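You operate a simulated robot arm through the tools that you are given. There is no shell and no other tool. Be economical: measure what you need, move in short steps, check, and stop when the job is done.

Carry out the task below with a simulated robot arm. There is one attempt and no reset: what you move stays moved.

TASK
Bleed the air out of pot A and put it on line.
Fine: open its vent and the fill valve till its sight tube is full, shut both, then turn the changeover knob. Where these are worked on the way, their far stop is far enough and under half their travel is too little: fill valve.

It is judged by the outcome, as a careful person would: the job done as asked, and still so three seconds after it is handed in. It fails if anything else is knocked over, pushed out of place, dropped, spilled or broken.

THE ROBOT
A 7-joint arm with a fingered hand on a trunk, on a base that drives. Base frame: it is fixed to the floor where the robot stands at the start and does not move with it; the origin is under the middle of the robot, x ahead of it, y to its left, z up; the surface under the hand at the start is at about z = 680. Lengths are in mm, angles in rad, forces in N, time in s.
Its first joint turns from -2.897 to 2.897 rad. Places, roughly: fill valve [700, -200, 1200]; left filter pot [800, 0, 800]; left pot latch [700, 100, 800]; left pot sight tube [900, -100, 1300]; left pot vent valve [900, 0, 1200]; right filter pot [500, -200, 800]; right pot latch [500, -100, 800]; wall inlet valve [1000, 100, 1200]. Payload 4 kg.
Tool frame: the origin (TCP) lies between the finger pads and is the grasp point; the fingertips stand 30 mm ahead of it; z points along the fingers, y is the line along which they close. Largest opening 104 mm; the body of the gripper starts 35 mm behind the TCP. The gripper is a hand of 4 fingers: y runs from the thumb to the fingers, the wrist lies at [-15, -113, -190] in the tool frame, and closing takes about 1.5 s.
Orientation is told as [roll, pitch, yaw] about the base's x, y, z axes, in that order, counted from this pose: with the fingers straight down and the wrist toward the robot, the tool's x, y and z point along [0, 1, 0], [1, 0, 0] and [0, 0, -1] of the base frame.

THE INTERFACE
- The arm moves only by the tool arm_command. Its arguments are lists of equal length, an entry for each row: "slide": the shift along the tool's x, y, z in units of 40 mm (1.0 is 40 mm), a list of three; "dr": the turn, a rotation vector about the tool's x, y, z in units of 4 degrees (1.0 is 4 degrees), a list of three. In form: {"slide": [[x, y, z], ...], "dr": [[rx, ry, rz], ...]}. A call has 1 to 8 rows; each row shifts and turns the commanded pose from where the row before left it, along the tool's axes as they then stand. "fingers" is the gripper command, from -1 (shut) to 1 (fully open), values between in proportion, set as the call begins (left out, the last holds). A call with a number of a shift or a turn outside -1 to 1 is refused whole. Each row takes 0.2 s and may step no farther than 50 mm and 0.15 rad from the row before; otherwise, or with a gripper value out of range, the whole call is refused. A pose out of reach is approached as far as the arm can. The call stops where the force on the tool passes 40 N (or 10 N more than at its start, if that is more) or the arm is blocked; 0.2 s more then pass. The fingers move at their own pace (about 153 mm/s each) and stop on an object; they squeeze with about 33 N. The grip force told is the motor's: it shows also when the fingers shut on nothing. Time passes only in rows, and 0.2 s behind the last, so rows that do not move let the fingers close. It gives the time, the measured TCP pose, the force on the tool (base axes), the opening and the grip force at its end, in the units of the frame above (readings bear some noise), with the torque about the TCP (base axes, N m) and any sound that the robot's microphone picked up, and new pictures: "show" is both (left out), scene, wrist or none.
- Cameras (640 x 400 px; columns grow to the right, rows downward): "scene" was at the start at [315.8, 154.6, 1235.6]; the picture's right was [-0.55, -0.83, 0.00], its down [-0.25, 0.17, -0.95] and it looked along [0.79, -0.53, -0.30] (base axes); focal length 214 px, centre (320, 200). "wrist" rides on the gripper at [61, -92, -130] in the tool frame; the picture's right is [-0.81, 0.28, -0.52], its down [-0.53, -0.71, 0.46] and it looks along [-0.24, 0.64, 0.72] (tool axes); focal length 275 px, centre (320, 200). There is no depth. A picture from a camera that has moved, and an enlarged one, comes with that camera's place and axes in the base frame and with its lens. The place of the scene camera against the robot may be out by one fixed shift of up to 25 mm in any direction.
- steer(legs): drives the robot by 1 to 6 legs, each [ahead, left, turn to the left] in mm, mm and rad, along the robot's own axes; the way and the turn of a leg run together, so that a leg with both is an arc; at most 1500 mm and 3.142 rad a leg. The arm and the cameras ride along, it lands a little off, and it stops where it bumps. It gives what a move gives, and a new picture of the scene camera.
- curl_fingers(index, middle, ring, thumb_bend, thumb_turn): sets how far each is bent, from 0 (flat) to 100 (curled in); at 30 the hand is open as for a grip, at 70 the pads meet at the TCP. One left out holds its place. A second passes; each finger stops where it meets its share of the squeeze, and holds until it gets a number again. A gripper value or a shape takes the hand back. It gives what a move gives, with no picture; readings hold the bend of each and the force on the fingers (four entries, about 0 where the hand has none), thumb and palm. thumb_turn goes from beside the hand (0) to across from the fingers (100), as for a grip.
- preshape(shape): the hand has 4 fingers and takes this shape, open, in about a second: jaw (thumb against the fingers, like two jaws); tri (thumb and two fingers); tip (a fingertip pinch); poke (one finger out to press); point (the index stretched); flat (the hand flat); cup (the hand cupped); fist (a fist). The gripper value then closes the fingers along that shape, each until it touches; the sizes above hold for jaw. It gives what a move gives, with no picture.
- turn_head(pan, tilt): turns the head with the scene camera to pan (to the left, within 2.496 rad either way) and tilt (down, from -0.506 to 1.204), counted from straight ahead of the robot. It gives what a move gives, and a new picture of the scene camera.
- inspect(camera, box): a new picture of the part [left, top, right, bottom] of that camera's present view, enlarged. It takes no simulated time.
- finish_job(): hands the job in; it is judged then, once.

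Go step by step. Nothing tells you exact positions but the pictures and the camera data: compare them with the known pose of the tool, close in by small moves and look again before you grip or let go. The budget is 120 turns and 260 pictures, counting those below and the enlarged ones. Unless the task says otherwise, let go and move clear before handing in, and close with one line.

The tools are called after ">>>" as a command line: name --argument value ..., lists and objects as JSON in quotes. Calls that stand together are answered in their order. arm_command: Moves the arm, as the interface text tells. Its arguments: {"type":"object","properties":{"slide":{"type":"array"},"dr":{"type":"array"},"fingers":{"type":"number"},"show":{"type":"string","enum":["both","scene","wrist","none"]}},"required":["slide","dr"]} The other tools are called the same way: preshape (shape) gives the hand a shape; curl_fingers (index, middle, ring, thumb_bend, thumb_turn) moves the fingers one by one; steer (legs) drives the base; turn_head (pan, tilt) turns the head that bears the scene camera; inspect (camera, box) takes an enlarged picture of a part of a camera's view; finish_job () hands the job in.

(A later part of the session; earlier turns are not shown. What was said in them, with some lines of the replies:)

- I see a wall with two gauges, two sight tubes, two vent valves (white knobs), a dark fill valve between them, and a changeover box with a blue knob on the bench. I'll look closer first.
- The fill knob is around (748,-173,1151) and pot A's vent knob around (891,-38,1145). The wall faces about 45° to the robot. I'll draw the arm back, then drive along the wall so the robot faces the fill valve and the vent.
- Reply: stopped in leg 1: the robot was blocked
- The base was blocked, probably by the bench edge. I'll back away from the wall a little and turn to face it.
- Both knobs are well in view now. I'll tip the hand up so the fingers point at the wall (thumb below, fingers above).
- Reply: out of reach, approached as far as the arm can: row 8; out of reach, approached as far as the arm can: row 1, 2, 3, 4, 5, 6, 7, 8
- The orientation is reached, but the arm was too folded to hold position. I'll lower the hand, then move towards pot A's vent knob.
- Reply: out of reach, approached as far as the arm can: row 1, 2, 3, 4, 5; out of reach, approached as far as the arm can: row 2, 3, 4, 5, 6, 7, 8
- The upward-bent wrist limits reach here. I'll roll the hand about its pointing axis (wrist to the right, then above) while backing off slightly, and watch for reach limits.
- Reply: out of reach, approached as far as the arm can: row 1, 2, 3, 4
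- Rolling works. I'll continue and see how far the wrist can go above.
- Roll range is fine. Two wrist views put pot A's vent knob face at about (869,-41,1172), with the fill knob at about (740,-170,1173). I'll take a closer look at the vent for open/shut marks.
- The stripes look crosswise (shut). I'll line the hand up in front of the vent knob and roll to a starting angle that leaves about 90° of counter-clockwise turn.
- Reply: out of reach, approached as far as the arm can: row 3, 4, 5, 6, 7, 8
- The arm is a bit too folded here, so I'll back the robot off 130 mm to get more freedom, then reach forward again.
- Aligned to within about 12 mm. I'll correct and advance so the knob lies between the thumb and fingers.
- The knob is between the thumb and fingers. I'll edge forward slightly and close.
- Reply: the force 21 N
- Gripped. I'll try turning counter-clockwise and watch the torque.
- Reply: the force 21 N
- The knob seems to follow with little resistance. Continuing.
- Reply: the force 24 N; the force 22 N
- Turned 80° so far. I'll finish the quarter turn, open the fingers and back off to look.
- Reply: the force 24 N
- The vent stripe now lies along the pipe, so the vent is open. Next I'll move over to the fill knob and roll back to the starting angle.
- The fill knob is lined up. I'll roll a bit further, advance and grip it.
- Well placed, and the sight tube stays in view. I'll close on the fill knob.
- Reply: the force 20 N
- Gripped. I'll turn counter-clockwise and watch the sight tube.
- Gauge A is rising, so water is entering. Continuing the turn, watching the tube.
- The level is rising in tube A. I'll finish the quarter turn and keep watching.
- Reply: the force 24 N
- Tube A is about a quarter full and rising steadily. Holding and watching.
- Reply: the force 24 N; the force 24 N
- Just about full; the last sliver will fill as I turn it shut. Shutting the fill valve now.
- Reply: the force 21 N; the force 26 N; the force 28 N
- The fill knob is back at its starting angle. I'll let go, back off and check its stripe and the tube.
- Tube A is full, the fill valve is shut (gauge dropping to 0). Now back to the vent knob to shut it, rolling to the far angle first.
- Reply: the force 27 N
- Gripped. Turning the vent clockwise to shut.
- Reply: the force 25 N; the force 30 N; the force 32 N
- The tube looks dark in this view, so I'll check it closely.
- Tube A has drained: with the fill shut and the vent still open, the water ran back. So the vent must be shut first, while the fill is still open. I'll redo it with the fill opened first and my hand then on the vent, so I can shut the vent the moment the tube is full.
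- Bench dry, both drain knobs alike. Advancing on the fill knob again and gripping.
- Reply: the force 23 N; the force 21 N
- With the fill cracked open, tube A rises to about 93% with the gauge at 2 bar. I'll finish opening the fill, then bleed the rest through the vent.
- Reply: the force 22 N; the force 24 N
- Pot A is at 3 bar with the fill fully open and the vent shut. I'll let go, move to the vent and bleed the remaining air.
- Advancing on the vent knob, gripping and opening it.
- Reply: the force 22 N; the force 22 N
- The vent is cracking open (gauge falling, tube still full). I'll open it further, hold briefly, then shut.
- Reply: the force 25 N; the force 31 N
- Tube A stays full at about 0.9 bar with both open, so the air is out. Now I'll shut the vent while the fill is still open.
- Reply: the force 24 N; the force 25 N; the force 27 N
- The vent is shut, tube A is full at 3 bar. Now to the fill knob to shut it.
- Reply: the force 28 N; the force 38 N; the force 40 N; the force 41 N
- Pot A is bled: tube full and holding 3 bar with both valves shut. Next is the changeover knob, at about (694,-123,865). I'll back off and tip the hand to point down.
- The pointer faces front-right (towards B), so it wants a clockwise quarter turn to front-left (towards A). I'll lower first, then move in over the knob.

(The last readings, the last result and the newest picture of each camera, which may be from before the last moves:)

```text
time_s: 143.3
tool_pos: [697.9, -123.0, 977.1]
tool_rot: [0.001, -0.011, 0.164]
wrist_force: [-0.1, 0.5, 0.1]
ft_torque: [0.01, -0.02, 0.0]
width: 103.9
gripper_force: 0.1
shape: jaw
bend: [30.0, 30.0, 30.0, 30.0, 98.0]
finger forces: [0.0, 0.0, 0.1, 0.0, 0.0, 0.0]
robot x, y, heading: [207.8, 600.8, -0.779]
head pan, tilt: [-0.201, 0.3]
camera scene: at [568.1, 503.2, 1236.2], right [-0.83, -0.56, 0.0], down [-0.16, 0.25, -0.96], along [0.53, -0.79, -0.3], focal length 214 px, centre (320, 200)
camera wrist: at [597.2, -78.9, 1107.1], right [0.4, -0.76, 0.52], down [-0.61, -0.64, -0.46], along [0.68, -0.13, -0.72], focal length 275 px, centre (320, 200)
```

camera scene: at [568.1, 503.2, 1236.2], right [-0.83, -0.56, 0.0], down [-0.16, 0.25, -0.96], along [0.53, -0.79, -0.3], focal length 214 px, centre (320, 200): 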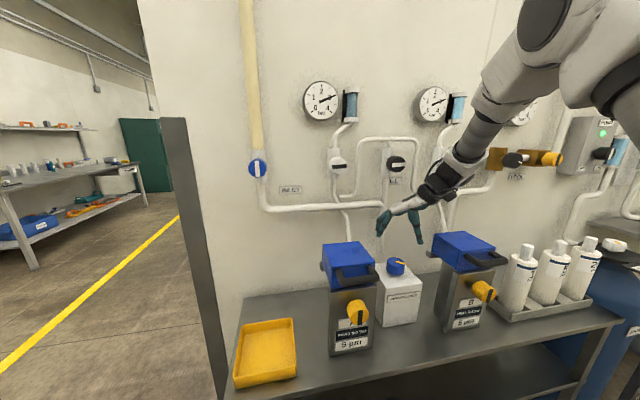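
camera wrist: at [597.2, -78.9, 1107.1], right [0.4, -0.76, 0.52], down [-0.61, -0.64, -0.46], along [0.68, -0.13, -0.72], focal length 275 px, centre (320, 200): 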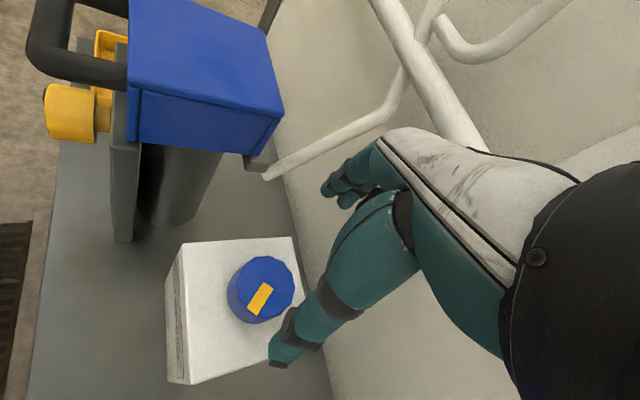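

Directly above the knob. Descending part way and checking.

>>> arm_command --slide '[[0, 0, 0.7], [0, 0, 0.7], [0, 0, 0.6], [0, 0, 0]]' --dr '[[0, 0, 0], [0, 0, 0], [0, 0, 0], [0, 0, 0]]'

>>> inspect --camera "scene" --box '[310, 190, 510, 315]'

```text
time_s: 144.3
tool_pos: [699.1, -121.8, 894.3]
tool_rot: [0.0, -0.011, 0.162]
wrist_force: [-0.1, 0.2, 0.1]
ft_torque: [-0.01, 0.01, 0.01]
width: 103.7
gripper_force: 0.0
shape: jaw
bend: [30.0, 30.0, 30.0, 30.0, 98.0]
finger forces: [0.1, 0.0, 0.0, 0.0, 0.1, 0.1]
robot x, y, heading: [203.1, 601.9, -0.78]
head pan, tilt: [-0.201, 0.3]
camera scene: at [568.3, 503.1, 1236.1], right [-0.83, -0.56, 0.0], down [-0.16, 0.25, -0.96], along [0.53, -0.79, -0.3], focal length 214 px, centre (320, 200)
camera wrist: at [598.3, -77.7, 1026.5], right [0.4, -0.76, 0.52], down [-0.61, -0.64, -0.46], along [0.68, -0.13, -0.72], focal length 275 px, centre (320, 200)
```

scene: 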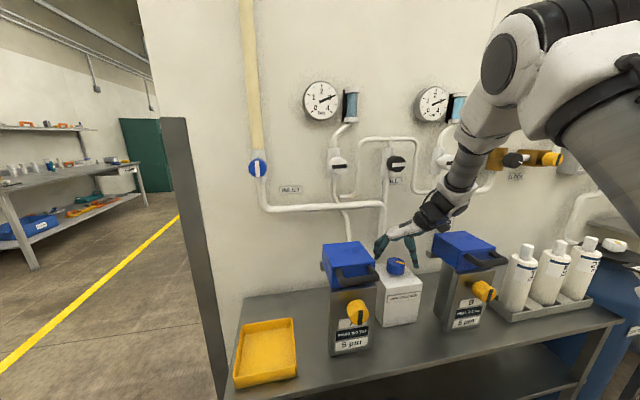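
wrist: 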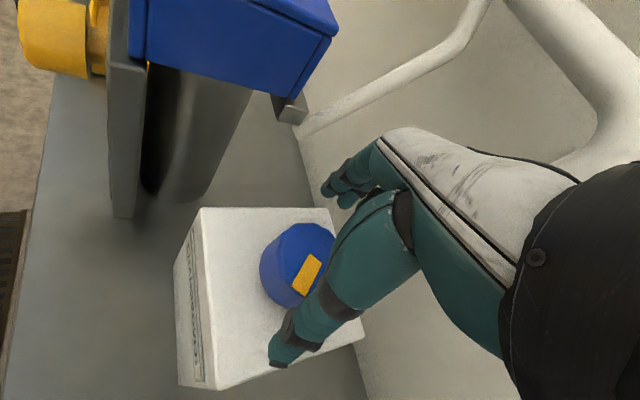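

```text
3.20 times, centred on (410, 252) of scene
camera zoom: at [568.3, 503.1, 1236.1], right [-0.83, -0.56, 0.0], down [-0.16, 0.25, -0.96], along [0.53, -0.79, -0.3], focal length 686 px, centre (32, 32)
```

zoom: 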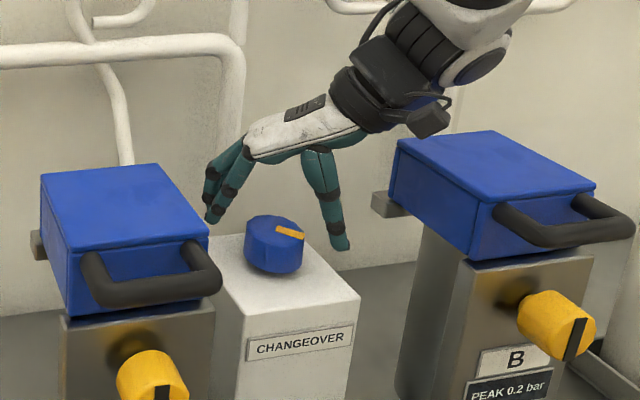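

Knob is centred between thumb and fingers with clearance to both lids. Lowering onto it and gripping.

>>> arm_command --slide '[[0, 0, 0.35], [0, 0, 0.35], [0, 0, 0]]' --dr '[[0, 0, 0], [0, 0, 0], [0, 0, 0]]' --show "wrist"

>>> inspect --camera "scene" --box '[310, 190, 510, 315]'

```text
time_s: 145.1
tool_pos: [698.1, -120.6, 867.7]
tool_rot: [0.001, -0.012, 0.164]
wrist_force: [-0.1, 0.8, -0.2]
ft_torque: [0.01, -0.01, 0.0]
width: 103.6
gripper_force: 0.0
shape: jaw
bend: [30.0, 30.0, 30.0, 30.0, 98.0]
finger forces: [0.1, 0.0, 0.0, 0.1, 0.0, 0.1]
robot x, y, heading: [208.1, 602.0, -0.778]
head pan, tilt: [-0.201, 0.3]
camera wrist: at [598.3, -77.4, 999.0], right [0.4, -0.76, 0.52], down [-0.61, -0.64, -0.46], along [0.68, -0.13, -0.72], focal length 275 px, centre (320, 200)
```

wrist: 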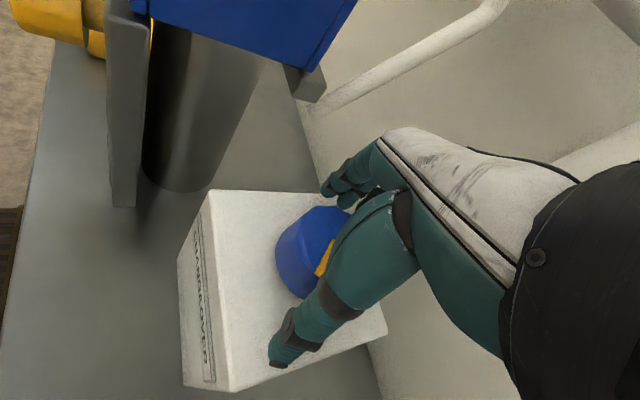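

```text
3.20 times, centred on (410, 252) of scene
camera zoom: at [568.3, 503.1, 1236.1], right [-0.83, -0.56, 0.0], down [-0.16, 0.25, -0.96], along [0.53, -0.79, -0.3], focal length 686 px, centre (32, 32)
```

zoom: 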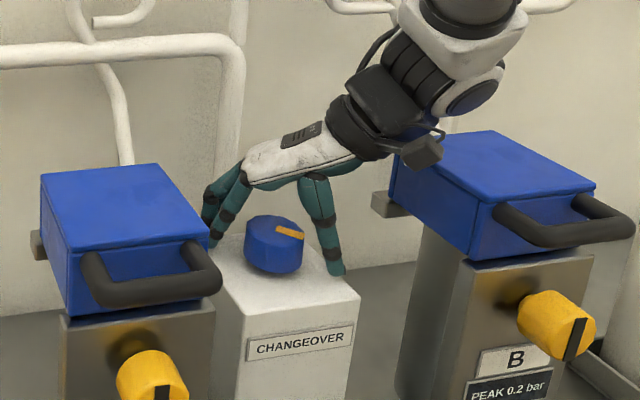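

>>> arm_command --slide '[[0, 0, 0], [0, 0, 0], [0, 0, 0], [0, 0, 0], [0, 0, 0], [0, 0, 0], [0, 0, 0], [0, 0, 0]]' --dr '[[0, 0, 0], [0, 0, 0], [0, 0, 0], [0, 0, 0], [0, 0, 0], [0, 0, 0], [0, 0, 0], [0, 0, 0]]' --fingers -1 --show "wrist"

>>> inspect --camera "scene" --box '[310, 190, 510, 315]'

```text
time_s: 146.9
tool_pos: [699.2, -121.5, 868.2]
tool_rot: [0.0, -0.012, 0.165]
wrist_force: [-5.4, 0.6, -3.1]
ft_torque: [0.01, 0.09, -0.03]
width: 48.1
gripper_force: 33.2
shape: jaw
bend: [74.0, 47.0, 50.0, 70.0, 100.0]
finger forces: [16.6, 9.3, 0.0, 0.0, 31.0, 0.0]
robot x, y, heading: [206.7, 600.6, -0.782]
head pan, tilt: [-0.201, 0.3]
camera wrist: at [598.1, -77.5, 999.1], right [0.4, -0.76, 0.52], down [-0.61, -0.64, -0.46], along [0.68, -0.13, -0.72], focal length 275 px, centre (320, 200)
```

wrist: 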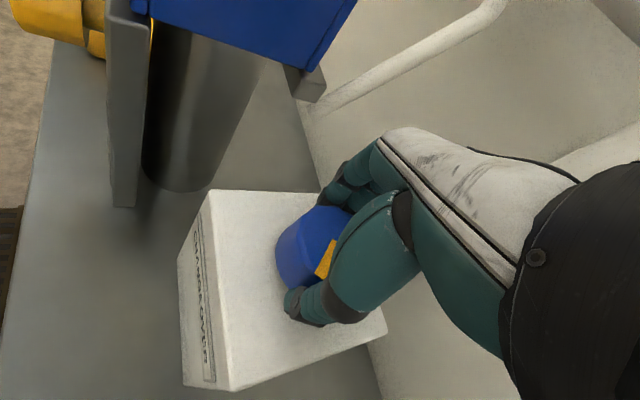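

```text
3.20 times, centred on (410, 252) of scene
camera zoom: at [568.2, 503.0, 1236.2], right [-0.83, -0.56, 0.0], down [-0.16, 0.25, -0.96], along [0.53, -0.79, -0.3], focal length 686 px, centre (32, 32)
```

zoom: 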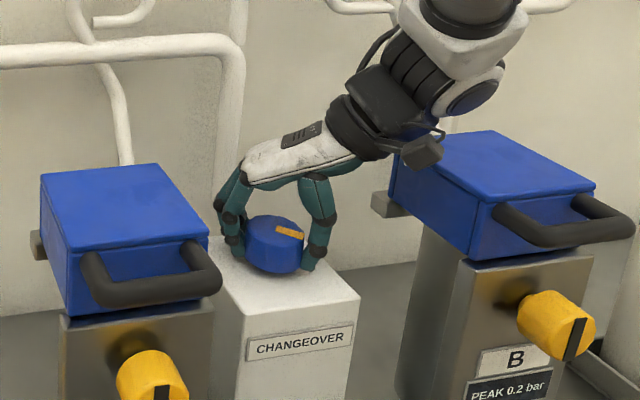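

Gripped. Turning clockwise (seen from above) in stages.

>>> arm_command --slide '[[0, 0, 0], [0, 0, 0], [0, 0, 0], [0, 0, 0], [0, 0, 0]]' --dr '[[0, 0, 1], [0, 0, 1], [0, 0, 1], [0, 0, 1], [0, 0, 1]]' --show "wrist"

>>> inspect --camera "scene" --box '[310, 190, 510, 315]'

```text
time_s: 148.1
tool_pos: [698.7, -121.8, 867.8]
tool_rot: [0.004, -0.009, -0.185]
wrist_force: [-2.3, 6.1, -4.6]
ft_torque: [0.11, -0.04, 0.14]
width: 47.7
gripper_force: 32.7
shape: jaw
bend: [74.0, 47.0, 50.0, 70.0, 100.0]
finger forces: [17.9, 10.6, 0.0, 0.1, 31.6, 0.0]
robot x, y, heading: [209.1, 602.9, -0.781]
head pan, tilt: [-0.201, 0.3]
camera wrist: at [620.3, -45.4, 999.4], right [0.12, -0.85, 0.52], down [-0.79, -0.39, -0.46], along [0.6, -0.36, -0.72], focal length 275 px, centre (320, 200)
```

wrist: 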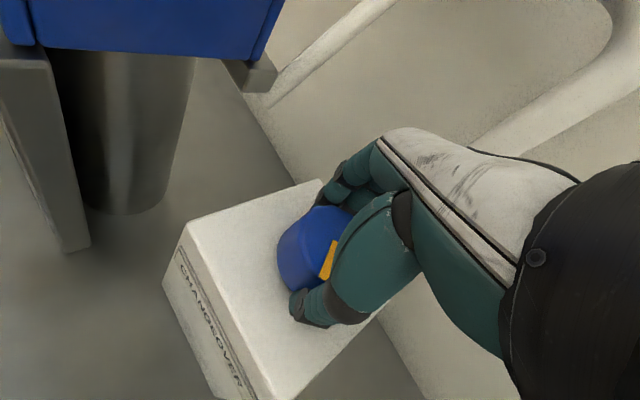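

```text
3.20 times, centred on (410, 252) of scene
camera zoom: at [568.4, 503.2, 1236.1], right [-0.83, -0.56, 0.0], down [-0.16, 0.25, -0.96], along [0.53, -0.79, -0.3], focal length 686 px, centre (32, 32)
```

zoom: 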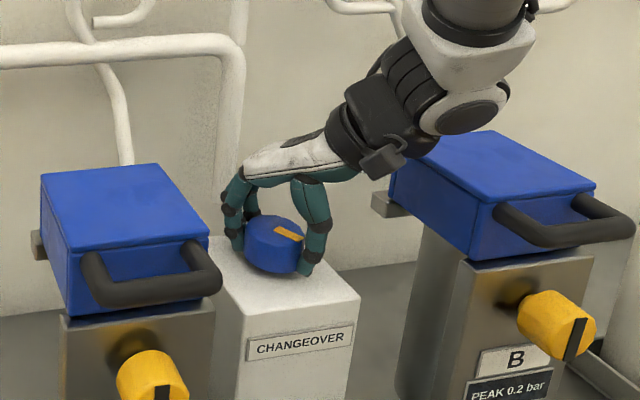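

The knob turns with the hand. Continuing clockwise.

>>> arm_command --slide '[[0, 0, 0], [0, 0, 0], [0, 0, 0], [0, 0, 0], [0, 0, 0], [0, 0, 0], [0, 0, 0], [0, 0, 0]]' --dr '[[0, 0, 1], [0, 0, 1], [0, 0, 1], [0, 0, 1], [0, 0, 1], [0, 0, 1], [0, 0, 1], [0, 0, 1]]' --show "none"

>>> arm_command --slide '[[0, 0, 0], [0, 0, 0], [0, 0, 0], [0, 0, 0], [0, 0, 0], [0, 0, 0], [0, 0, 0], [0, 0, 0]]' --dr '[[0, 0, 1], [0, 0, 1], [0, 0, 1], [0, 0, 1], [0, 0, 1], [0, 0, 1], [0, 0, 1], [0, 0, 1]]' --show "both"

>>> inspect --camera "scene" --box '[310, 190, 510, 315]'

```text
time_s: 149.9
tool_pos: [699.5, -122.5, 868.2]
tool_rot: [0.009, -0.007, -0.745]
wrist_force: [8.0, 3.0, -4.5]
ft_torque: [-0.04, -0.29, 0.22]
width: 47.7
gripper_force: 33.7
shape: jaw
bend: [74.0, 46.0, 50.0, 71.0, 100.0]
finger forces: [20.9, 10.6, 0.0, 0.0, 28.5, 0.1]
robot x, y, heading: [206.6, 600.0, -0.783]
head pan, tilt: [-0.201, 0.3]
```

```text
time_s: 151.7
tool_pos: [699.4, -121.8, 867.1]
tool_rot: [0.011, 0.0, -1.303]
wrist_force: [12.6, -1.9, -1.8]
ft_torque: [-0.21, -0.31, 0.25]
width: 48.0
gripper_force: 33.3
shape: jaw
bend: [74.0, 46.0, 50.0, 71.0, 100.0]
finger forces: [22.2, 10.6, 0.0, 0.0, 27.9, 0.0]
robot x, y, heading: [210.4, 601.3, -0.781]
head pan, tilt: [-0.201, 0.3]
camera scene: at [568.7, 502.9, 1236.0], right [-0.83, -0.56, 0.0], down [-0.17, 0.25, -0.96], along [0.53, -0.79, -0.3], focal length 214 px, centre (320, 200)
camera wrist: at [733.6, -18.8, 1000.5], right [-0.71, -0.48, 0.51], down [-0.7, 0.55, -0.46], along [-0.06, -0.69, -0.73], focal length 275 px, centre (320, 200)
```

scene: 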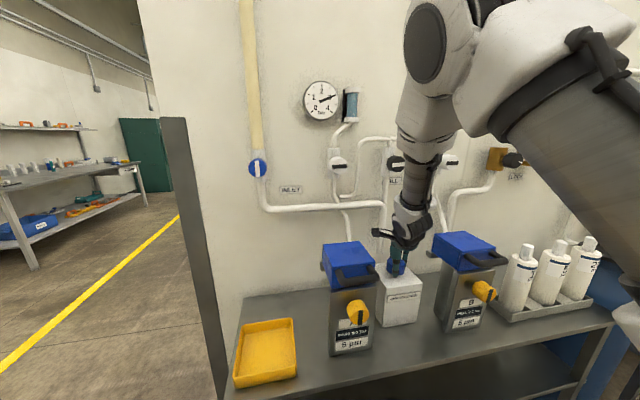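
wrist: 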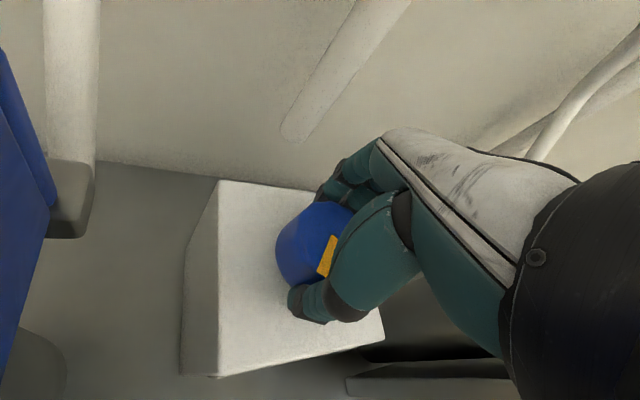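

```text
3.20 times, centred on (410, 252) of scene
camera zoom: at [568.7, 502.9, 1236.0], right [-0.83, -0.56, 0.0], down [-0.17, 0.25, -0.96], along [0.53, -0.79, -0.3], focal length 686 px, centre (32, 32)
```

zoom: 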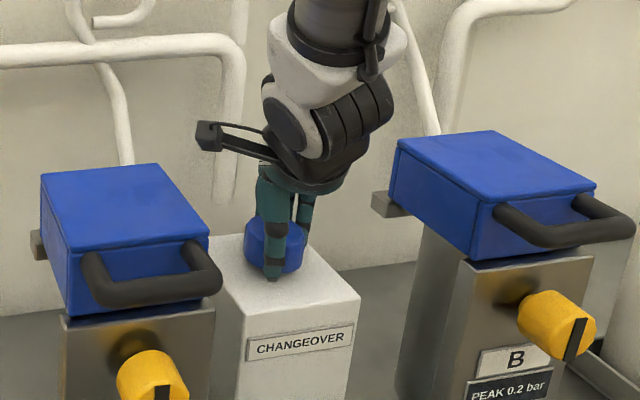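

84° turned and the mark still moves with the hand. I'll go a little further to find the stop.

>>> arm_command --slide '[[0, 0, 0], [0, 0, 0], [0, 0, 0], [0, 0, 0]]' --dr '[[0, 0, 1], [0, 0, 1], [0, 0, 0.5], [0, 0, 0]]' --show "wrist"

```text
time_s: 152.7
tool_pos: [698.4, -122.4, 867.3]
tool_rot: [0.011, 0.0, -1.478]
wrist_force: [12.4, -5.1, 0.3]
ft_torque: [-0.38, -0.3, 0.18]
width: 47.7
gripper_force: 33.0
shape: jaw
bend: [74.0, 46.0, 50.0, 71.0, 100.0]
finger forces: [22.5, 11.3, 0.0, 0.0, 27.8, 0.1]
robot x, y, heading: [207.1, 603.0, -0.777]
head pan, tilt: [-0.201, 0.3]
camera wrist: at [751.1, -26.3, 1000.5], right [-0.79, -0.35, 0.51], down [-0.59, 0.66, -0.46], along [-0.18, -0.66, -0.73], focal length 275 px, centre (320, 200)
```

wrist: 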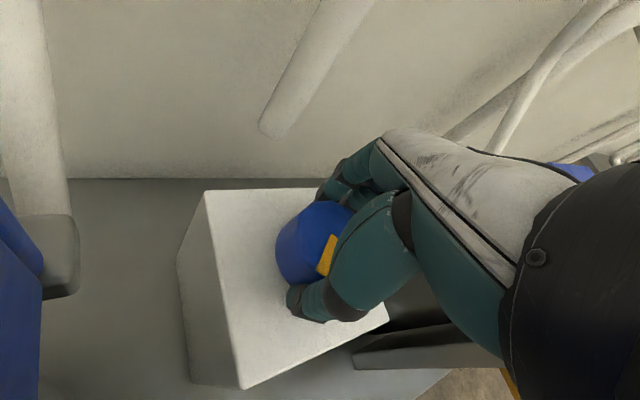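

About 94° turned. I'll release, rise and look at the pointer.

>>> arm_command --slide '[[0, 0, 0], [0, 0, 0], [0, 0, 0], [0, 0, 0], [0, 0, 0], [0, 0, -0.9], [0, 0, -0.9], [0, 0, -0.9]]' --dr '[[0, 0, 0], [0, 0, 0], [0, 0, 0], [0, 0, 0], [0, 0, 0], [0, 0, 0], [0, 0, 0], [0, 0, 0]]' --fingers 1

>>> inspect --camera "scene" --box '[310, 190, 510, 315]'

>>> inspect --camera "scene" --box '[290, 70, 490, 200]'

```text
time_s: 154.5
tool_pos: [697.5, -120.8, 975.6]
tool_rot: [0.008, 0.001, -1.477]
wrist_force: [-0.4, 0.6, -0.3]
ft_torque: [0.0, 0.05, 0.04]
width: 103.5
gripper_force: 0.1
shape: jaw
bend: [30.0, 30.0, 30.0, 30.0, 98.0]
finger forces: [0.1, 0.0, 0.0, 0.1, 0.1, 0.1]
robot x, y, heading: [208.6, 599.0, -0.778]
head pan, tilt: [-0.201, 0.3]
camera scene: at [568.6, 503.0, 1236.1], right [-0.83, -0.56, 0.0], down [-0.16, 0.25, -0.96], along [0.53, -0.79, -0.3], focal length 214 px, centre (320, 200)
camera wrist: at [749.6, -25.9, 1108.1], right [-0.79, -0.35, 0.51], down [-0.59, 0.66, -0.46], along [-0.17, -0.66, -0.73], focal length 275 px, centre (320, 200)
```

scene: 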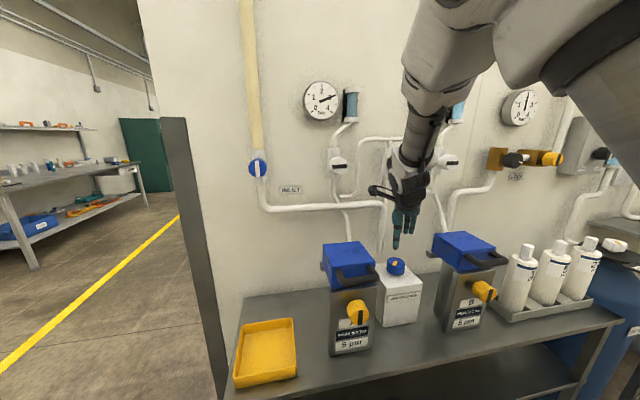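
wrist: 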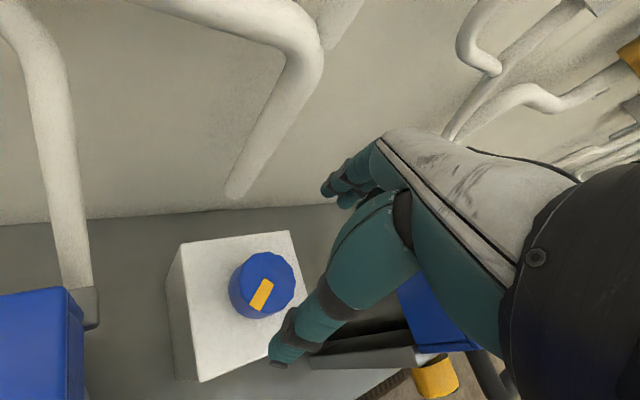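

```text
3.20 times, centred on (410, 252) of scene
camera zoom: at [568.6, 503.0, 1236.1], right [-0.83, -0.56, 0.0], down [-0.16, 0.25, -0.96], along [0.53, -0.79, -0.3], focal length 686 px, centre (32, 32)
```

zoom: 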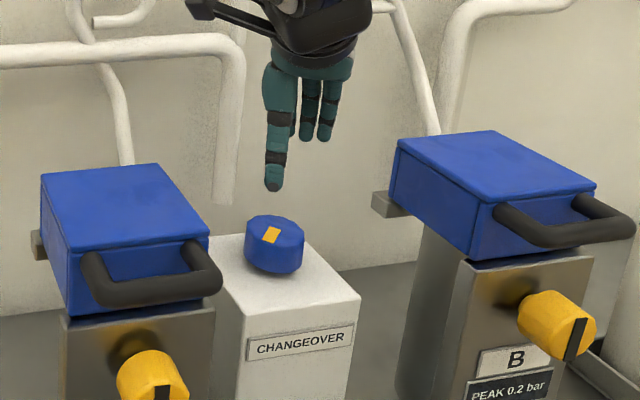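

```text
3.08 times, centred on (390, 135) of scene
camera zoom: at [568.6, 503.0, 1236.1], right [-0.83, -0.56, 0.0], down [-0.16, 0.25, -0.96], along [0.53, -0.79, -0.3], focal length 660 px, centre (105, 400)
```

zoom: 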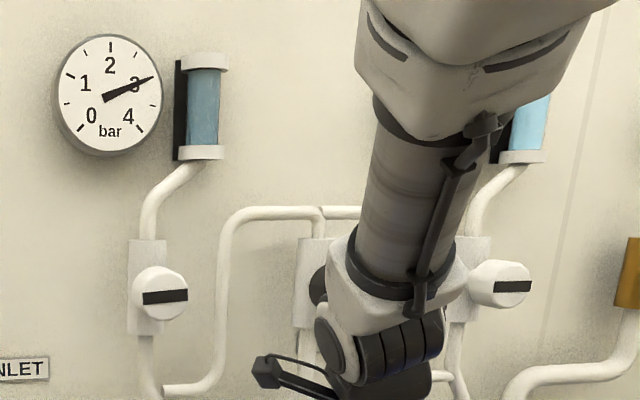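

>>> inspect --camera "wrist" --box '[160, 210, 340, 390]'

```text
2.22 times, centred on (250, 300) of wrist
camera zoom: at [749.6, -25.9, 1108.1], right [-0.79, -0.35, 0.51], down [-0.59, 0.66, -0.46], along [-0.17, -0.66, -0.73], focal length 612 px, centre (476, -22)
```

zoom: 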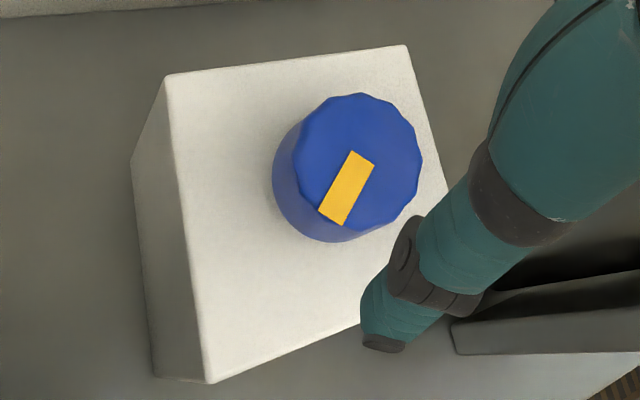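

The pointer has gone from about 45° right to about 45° left (towards A). I'll regrip and nudge it a bit further to make sure it sits at its stop.

>>> arm_command --slide '[[0, 0, 0], [0, 0, 0], [0, 0, 0], [0, 0, 0], [0, 0, 0.9], [0, 0, 0.9], [0, 0, 0.9], [0, 0, 0]]' --dr '[[0, 0, -1], [0, 0, -1], [0, 0, -1], [0, 0, -1], [0, 0, 0], [0, 0, 0], [0, 0, 0], [0, 0, 0]]' --show "none"

>>> arm_command --slide '[[0, 0, 0], [0, 0, 0], [0, 0, 0], [0, 0, 0], [0, 0, 0], [0, 0, 0], [0, 0, 0], [0, 0, 0]]' --dr '[[0, 0, 0], [0, 0, 0], [0, 0, 0], [0, 0, 0], [0, 0, 0], [0, 0, 0], [0, 0, 0], [0, 0, 0]]' --fingers -1 --show "wrist"

>>> arm_command --slide '[[0, 0, 0], [0, 0, 0], [0, 0, 0], [0, 0, 0]]' --dr '[[0, 0, 1], [0, 0, 1], [0, 0, 1], [0, 0, 1]]' --show "wrist"

```text
time_s: 156.3
tool_pos: [698.3, -121.6, 866.7]
tool_rot: [0.013, -0.001, -1.197]
wrist_force: [-0.2, -0.1, -0.1]
ft_torque: [0.03, -0.03, 0.0]
width: 103.7
gripper_force: 0.1
shape: jaw
bend: [30.0, 30.0, 30.0, 30.0, 98.0]
finger forces: [0.1, 0.0, 0.0, 0.0, 0.0, 0.0]
robot x, y, heading: [207.9, 602.1, -0.783]
head pan, tilt: [-0.201, 0.3]
```

```text
time_s: 158.1
tool_pos: [698.8, -122.1, 867.1]
tool_rot: [0.011, -0.002, -1.197]
wrist_force: [-2.5, 4.0, -3.9]
ft_torque: [0.12, 0.05, -0.01]
width: 47.9
gripper_force: 32.7
shape: jaw
bend: [74.0, 45.0, 47.0, 72.0, 100.0]
finger forces: [16.3, 9.0, 0.0, 0.0, 31.1, 0.0]
robot x, y, heading: [205.1, 602.5, -0.777]
head pan, tilt: [-0.201, 0.3]
camera wrist: at [722.0, -15.2, 999.4], right [-0.66, -0.55, 0.51], down [-0.75, 0.47, -0.46], along [0.02, -0.69, -0.73], focal length 275 px, centre (320, 200)
```

wrist: 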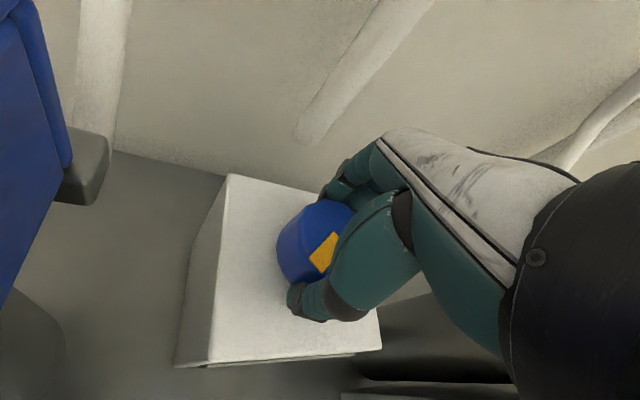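

```text
time_s: 159.1
tool_pos: [702.3, -121.1, 866.9]
tool_rot: [0.011, 0.001, -1.474]
wrist_force: [13.2, 6.8, -11.4]
ft_torque: [-0.09, -0.47, 0.69]
width: 46.0
gripper_force: 32.8
shape: jaw
bend: [74.0, 44.0, 47.0, 72.0, 100.0]
finger forces: [20.4, 10.4, 0.1, 0.0, 30.8, 0.0]
robot x, y, heading: [209.8, 602.5, -0.782]
head pan, tilt: [-0.201, 0.3]
camera wrist: at [752.6, -25.4, 1000.0], right [-0.79, -0.35, 0.51], down [-0.59, 0.66, -0.46], along [-0.17, -0.66, -0.73], focal length 275 px, centre (320, 200)
```

wrist: 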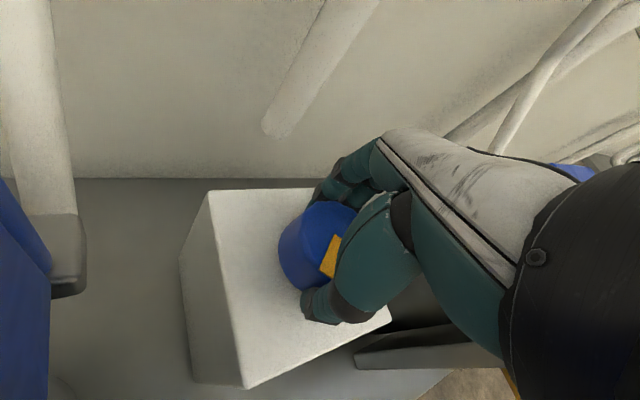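

The torque jumped and the knob slipped in the fingers, so it is at its stop. Releasing and moving clear.

>>> arm_command --slide '[[0, 0, 0], [0, 0, 0], [0, 0, 0], [0, 0, 0], [0, 0, 0], [0, 0, -0.9], [0, 0, -0.9], [0, 0, -0.9]]' --dr '[[0, 0, -0.5], [0, 0, -0.5], [0, 0, 0], [0, 0, 0], [0, 0, 0], [0, 0, 0], [0, 0, 0], [0, 0, 0]]' --fingers 1 --show "wrist"

>>> arm_command --slide '[[0, 0, -1], [0, 0, -1], [0.5, -0.8, 0], [0.5, -0.8, 0], [0.5, -0.8, 0], [0.5, -0.8, 0]]' --dr '[[0, 0, 0], [0, 0, 0], [0, 0, 0], [0, 0, 0], [0, 0, 0], [0, 0, 0]]' --show "scene"

>>> steer --legs '[[-200, 0, 0]]'

```text
time_s: 160.9
tool_pos: [697.7, -122.3, 976.6]
tool_rot: [0.008, -0.001, -1.407]
wrist_force: [0.0, 0.1, -0.4]
ft_torque: [0.01, 0.02, 0.01]
width: 103.8
gripper_force: 0.0
shape: jaw
bend: [30.0, 30.0, 30.0, 30.0, 98.0]
finger forces: [0.1, 0.1, 0.0, 0.0, 0.0, 0.0]
robot x, y, heading: [202.2, 601.9, -0.783]
head pan, tilt: [-0.201, 0.3]
camera wrist: at [743.2, -22.6, 1108.1], right [-0.76, -0.4, 0.51], down [-0.64, 0.62, -0.46], along [-0.13, -0.67, -0.73], focal length 275 px, centre (320, 200)
```

wrist: 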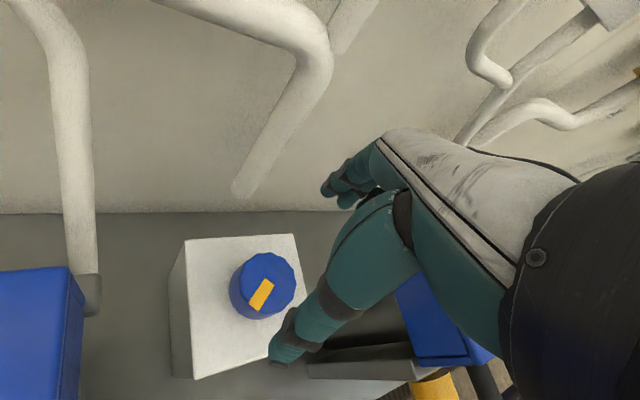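

```text
time_s: 162.3
tool_pos: [755.5, 17.4, 1057.1]
tool_rot: [0.009, -0.001, -1.41]
wrist_force: [0.4, 0.1, 0.2]
ft_torque: [0.03, 0.0, 0.01]
width: 103.7
gripper_force: 0.1
shape: jaw
bend: [30.0, 30.0, 30.0, 30.0, 98.0]
finger forces: [0.0, 0.0, 0.1, 0.0, 0.0, 0.1]
robot x, y, heading: [204.2, 602.5, -0.775]
head pan, tilt: [-0.201, 0.3]
camera scene: at [568.2, 502.7, 1236.2], right [-0.83, -0.56, 0.0], down [-0.16, 0.25, -0.96], along [0.53, -0.79, -0.3], focal length 214 px, centre (320, 200)
```

scene: 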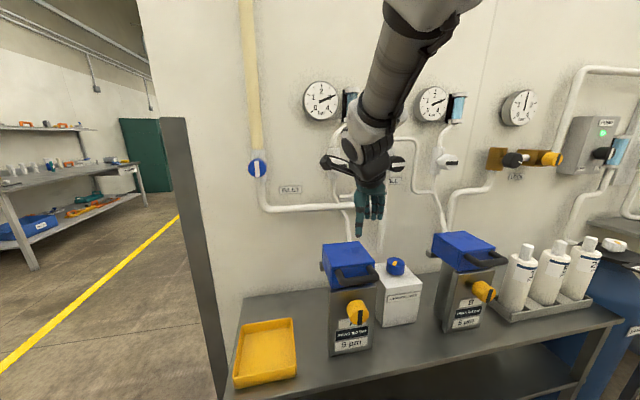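

```text
time_s: 163.9
tool_pos: [613.8, 158.6, 1057.2]
tool_rot: [0.011, 0.002, -1.406]
wrist_force: [0.8, -0.8, -0.6]
ft_torque: [0.0, -0.02, 0.01]
width: 103.9
gripper_force: 0.0
shape: jaw
bend: [30.0, 30.0, 30.0, 30.0, 98.0]
finger forces: [0.0, 0.0, 0.0, 0.0, 0.1, 0.0]
robot x, y, heading: [64.2, 744.8, -0.781]
head pan, tilt: [-0.201, 0.3]
camera scene: at [426.6, 643.6, 1236.2], right [-0.83, -0.56, 0.0], down [-0.16, 0.25, -0.96], along [0.53, -0.79, -0.3], focal length 214 px, centre (320, 200)
```

scene: 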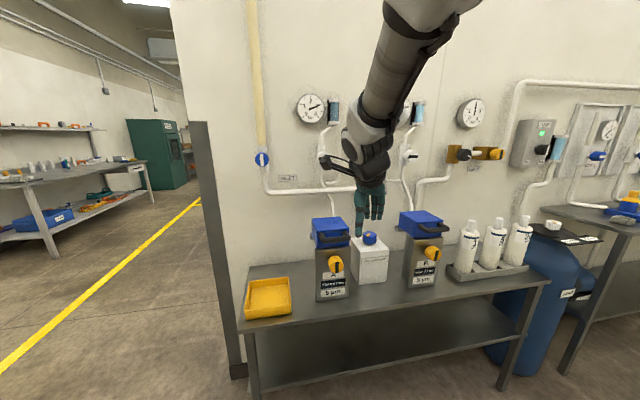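

>>> arm_command --slide '[[-0.8, 0.55, 0], [-0.8, 0.55, 0], [-0.8, 0.55, 0], [-0.8, 0.55, 0], [-0.8, 0.55, 0], [-0.8, 0.55, 0]]' --dr '[[0, 0, 0], [0, 0, 0], [0, 0, 0], [0, 0, 0], [0, 0, 0], [0, 0, 0]]' --show "none"

>>> inspect --camera "scene" --box '[280, 80, 480, 205]'

>>> inspect --camera "scene" --box '[290, 195, 470, 305]'

```text
time_s: 165.3
tool_pos: [446.8, -3.7, 1055.2]
tool_rot: [0.01, -0.001, -1.403]
wrist_force: [-0.6, 0.2, -0.9]
ft_torque: [-0.01, 0.02, -0.01]
width: 103.7
gripper_force: 0.0
shape: jaw
bend: [30.0, 30.0, 30.0, 30.0, 98.0]
finger forces: [0.0, 0.1, 0.0, 0.1, 0.1, 0.1]
robot x, y, heading: [64.1, 742.5, -0.786]
head pan, tilt: [-0.201, 0.3]
```

```text
3.20 times, centred on (380, 142) of scene
camera zoom: at [426.8, 643.9, 1236.1], right [-0.83, -0.56, 0.0], down [-0.17, 0.25, -0.96], along [0.53, -0.79, -0.3], focal length 686 px, centre (128, 384)
```

zoom: 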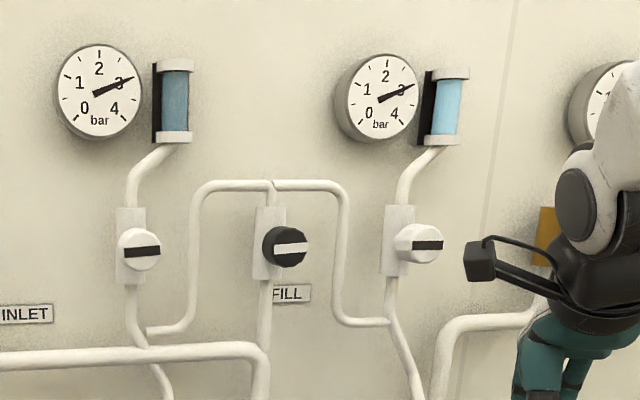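

```text
3.56 times, centred on (380, 250) of scene
camera zoom: at [426.8, 643.9, 1236.1], right [-0.83, -0.56, 0.0], down [-0.17, 0.25, -0.96], along [0.53, -0.79, -0.3], focal length 763 px, centre (107, 22)
```

zoom: 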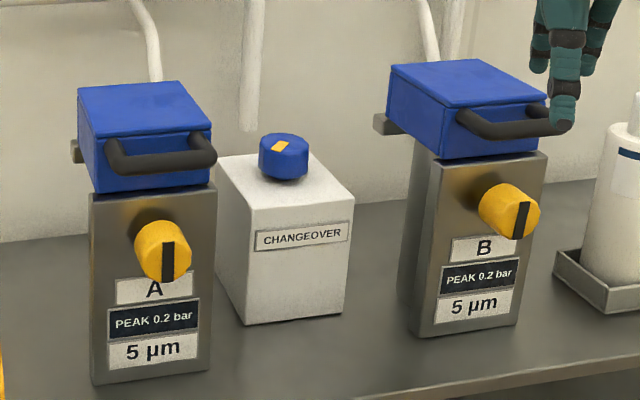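

>>> inspect --camera "scene" --box '[320, 92, 350, 132]'

>>> inspect --camera "scene" --box '[404, 92, 434, 132]'

```text
10.00 times, centred on (335, 112) of scene
camera zoom: at [426.8, 643.9, 1236.1], right [-0.83, -0.56, 0.0], down [-0.17, 0.25, -0.96], along [0.53, -0.79, -0.3], focal length 2145 px, centre (170, 1080)
```

zoom: 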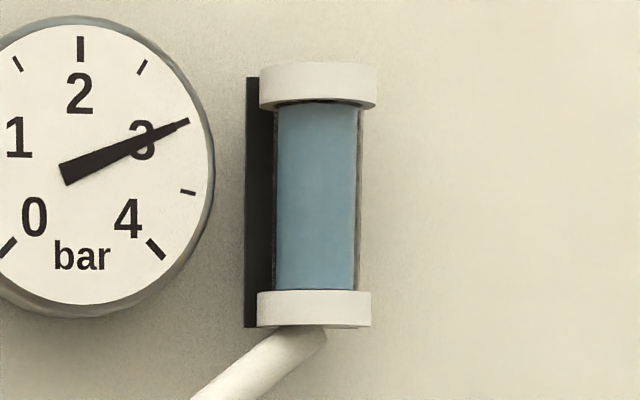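

```text
10.00 times, centred on (419, 112) of scene
camera zoom: at [426.8, 643.9, 1236.1], right [-0.83, -0.56, 0.0], down [-0.17, 0.25, -0.96], along [0.53, -0.79, -0.3], focal length 2145 px, centre (-670, 1080)
```

zoom: 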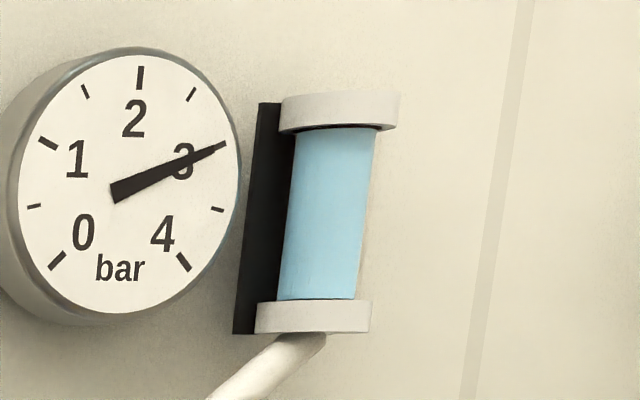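

Tube A is full to the same level as B, and gauge A holds at 3 bar. A's vent and the fill valve are shut, the changeover points to A at its stop, and nothing else is disturbed, so I'm handing in.

>>> finish_job

```text
The job is handed in.
```

Pot A is bled: its sight tube is full and its gauge holds 3 bar. Its vent and the fill valve are both shut, and the changeover knob is turned to A, so it is on line. On the first try the tube drained back because I shut the fill valve before the vent, so I refilled it and shut the vent first.
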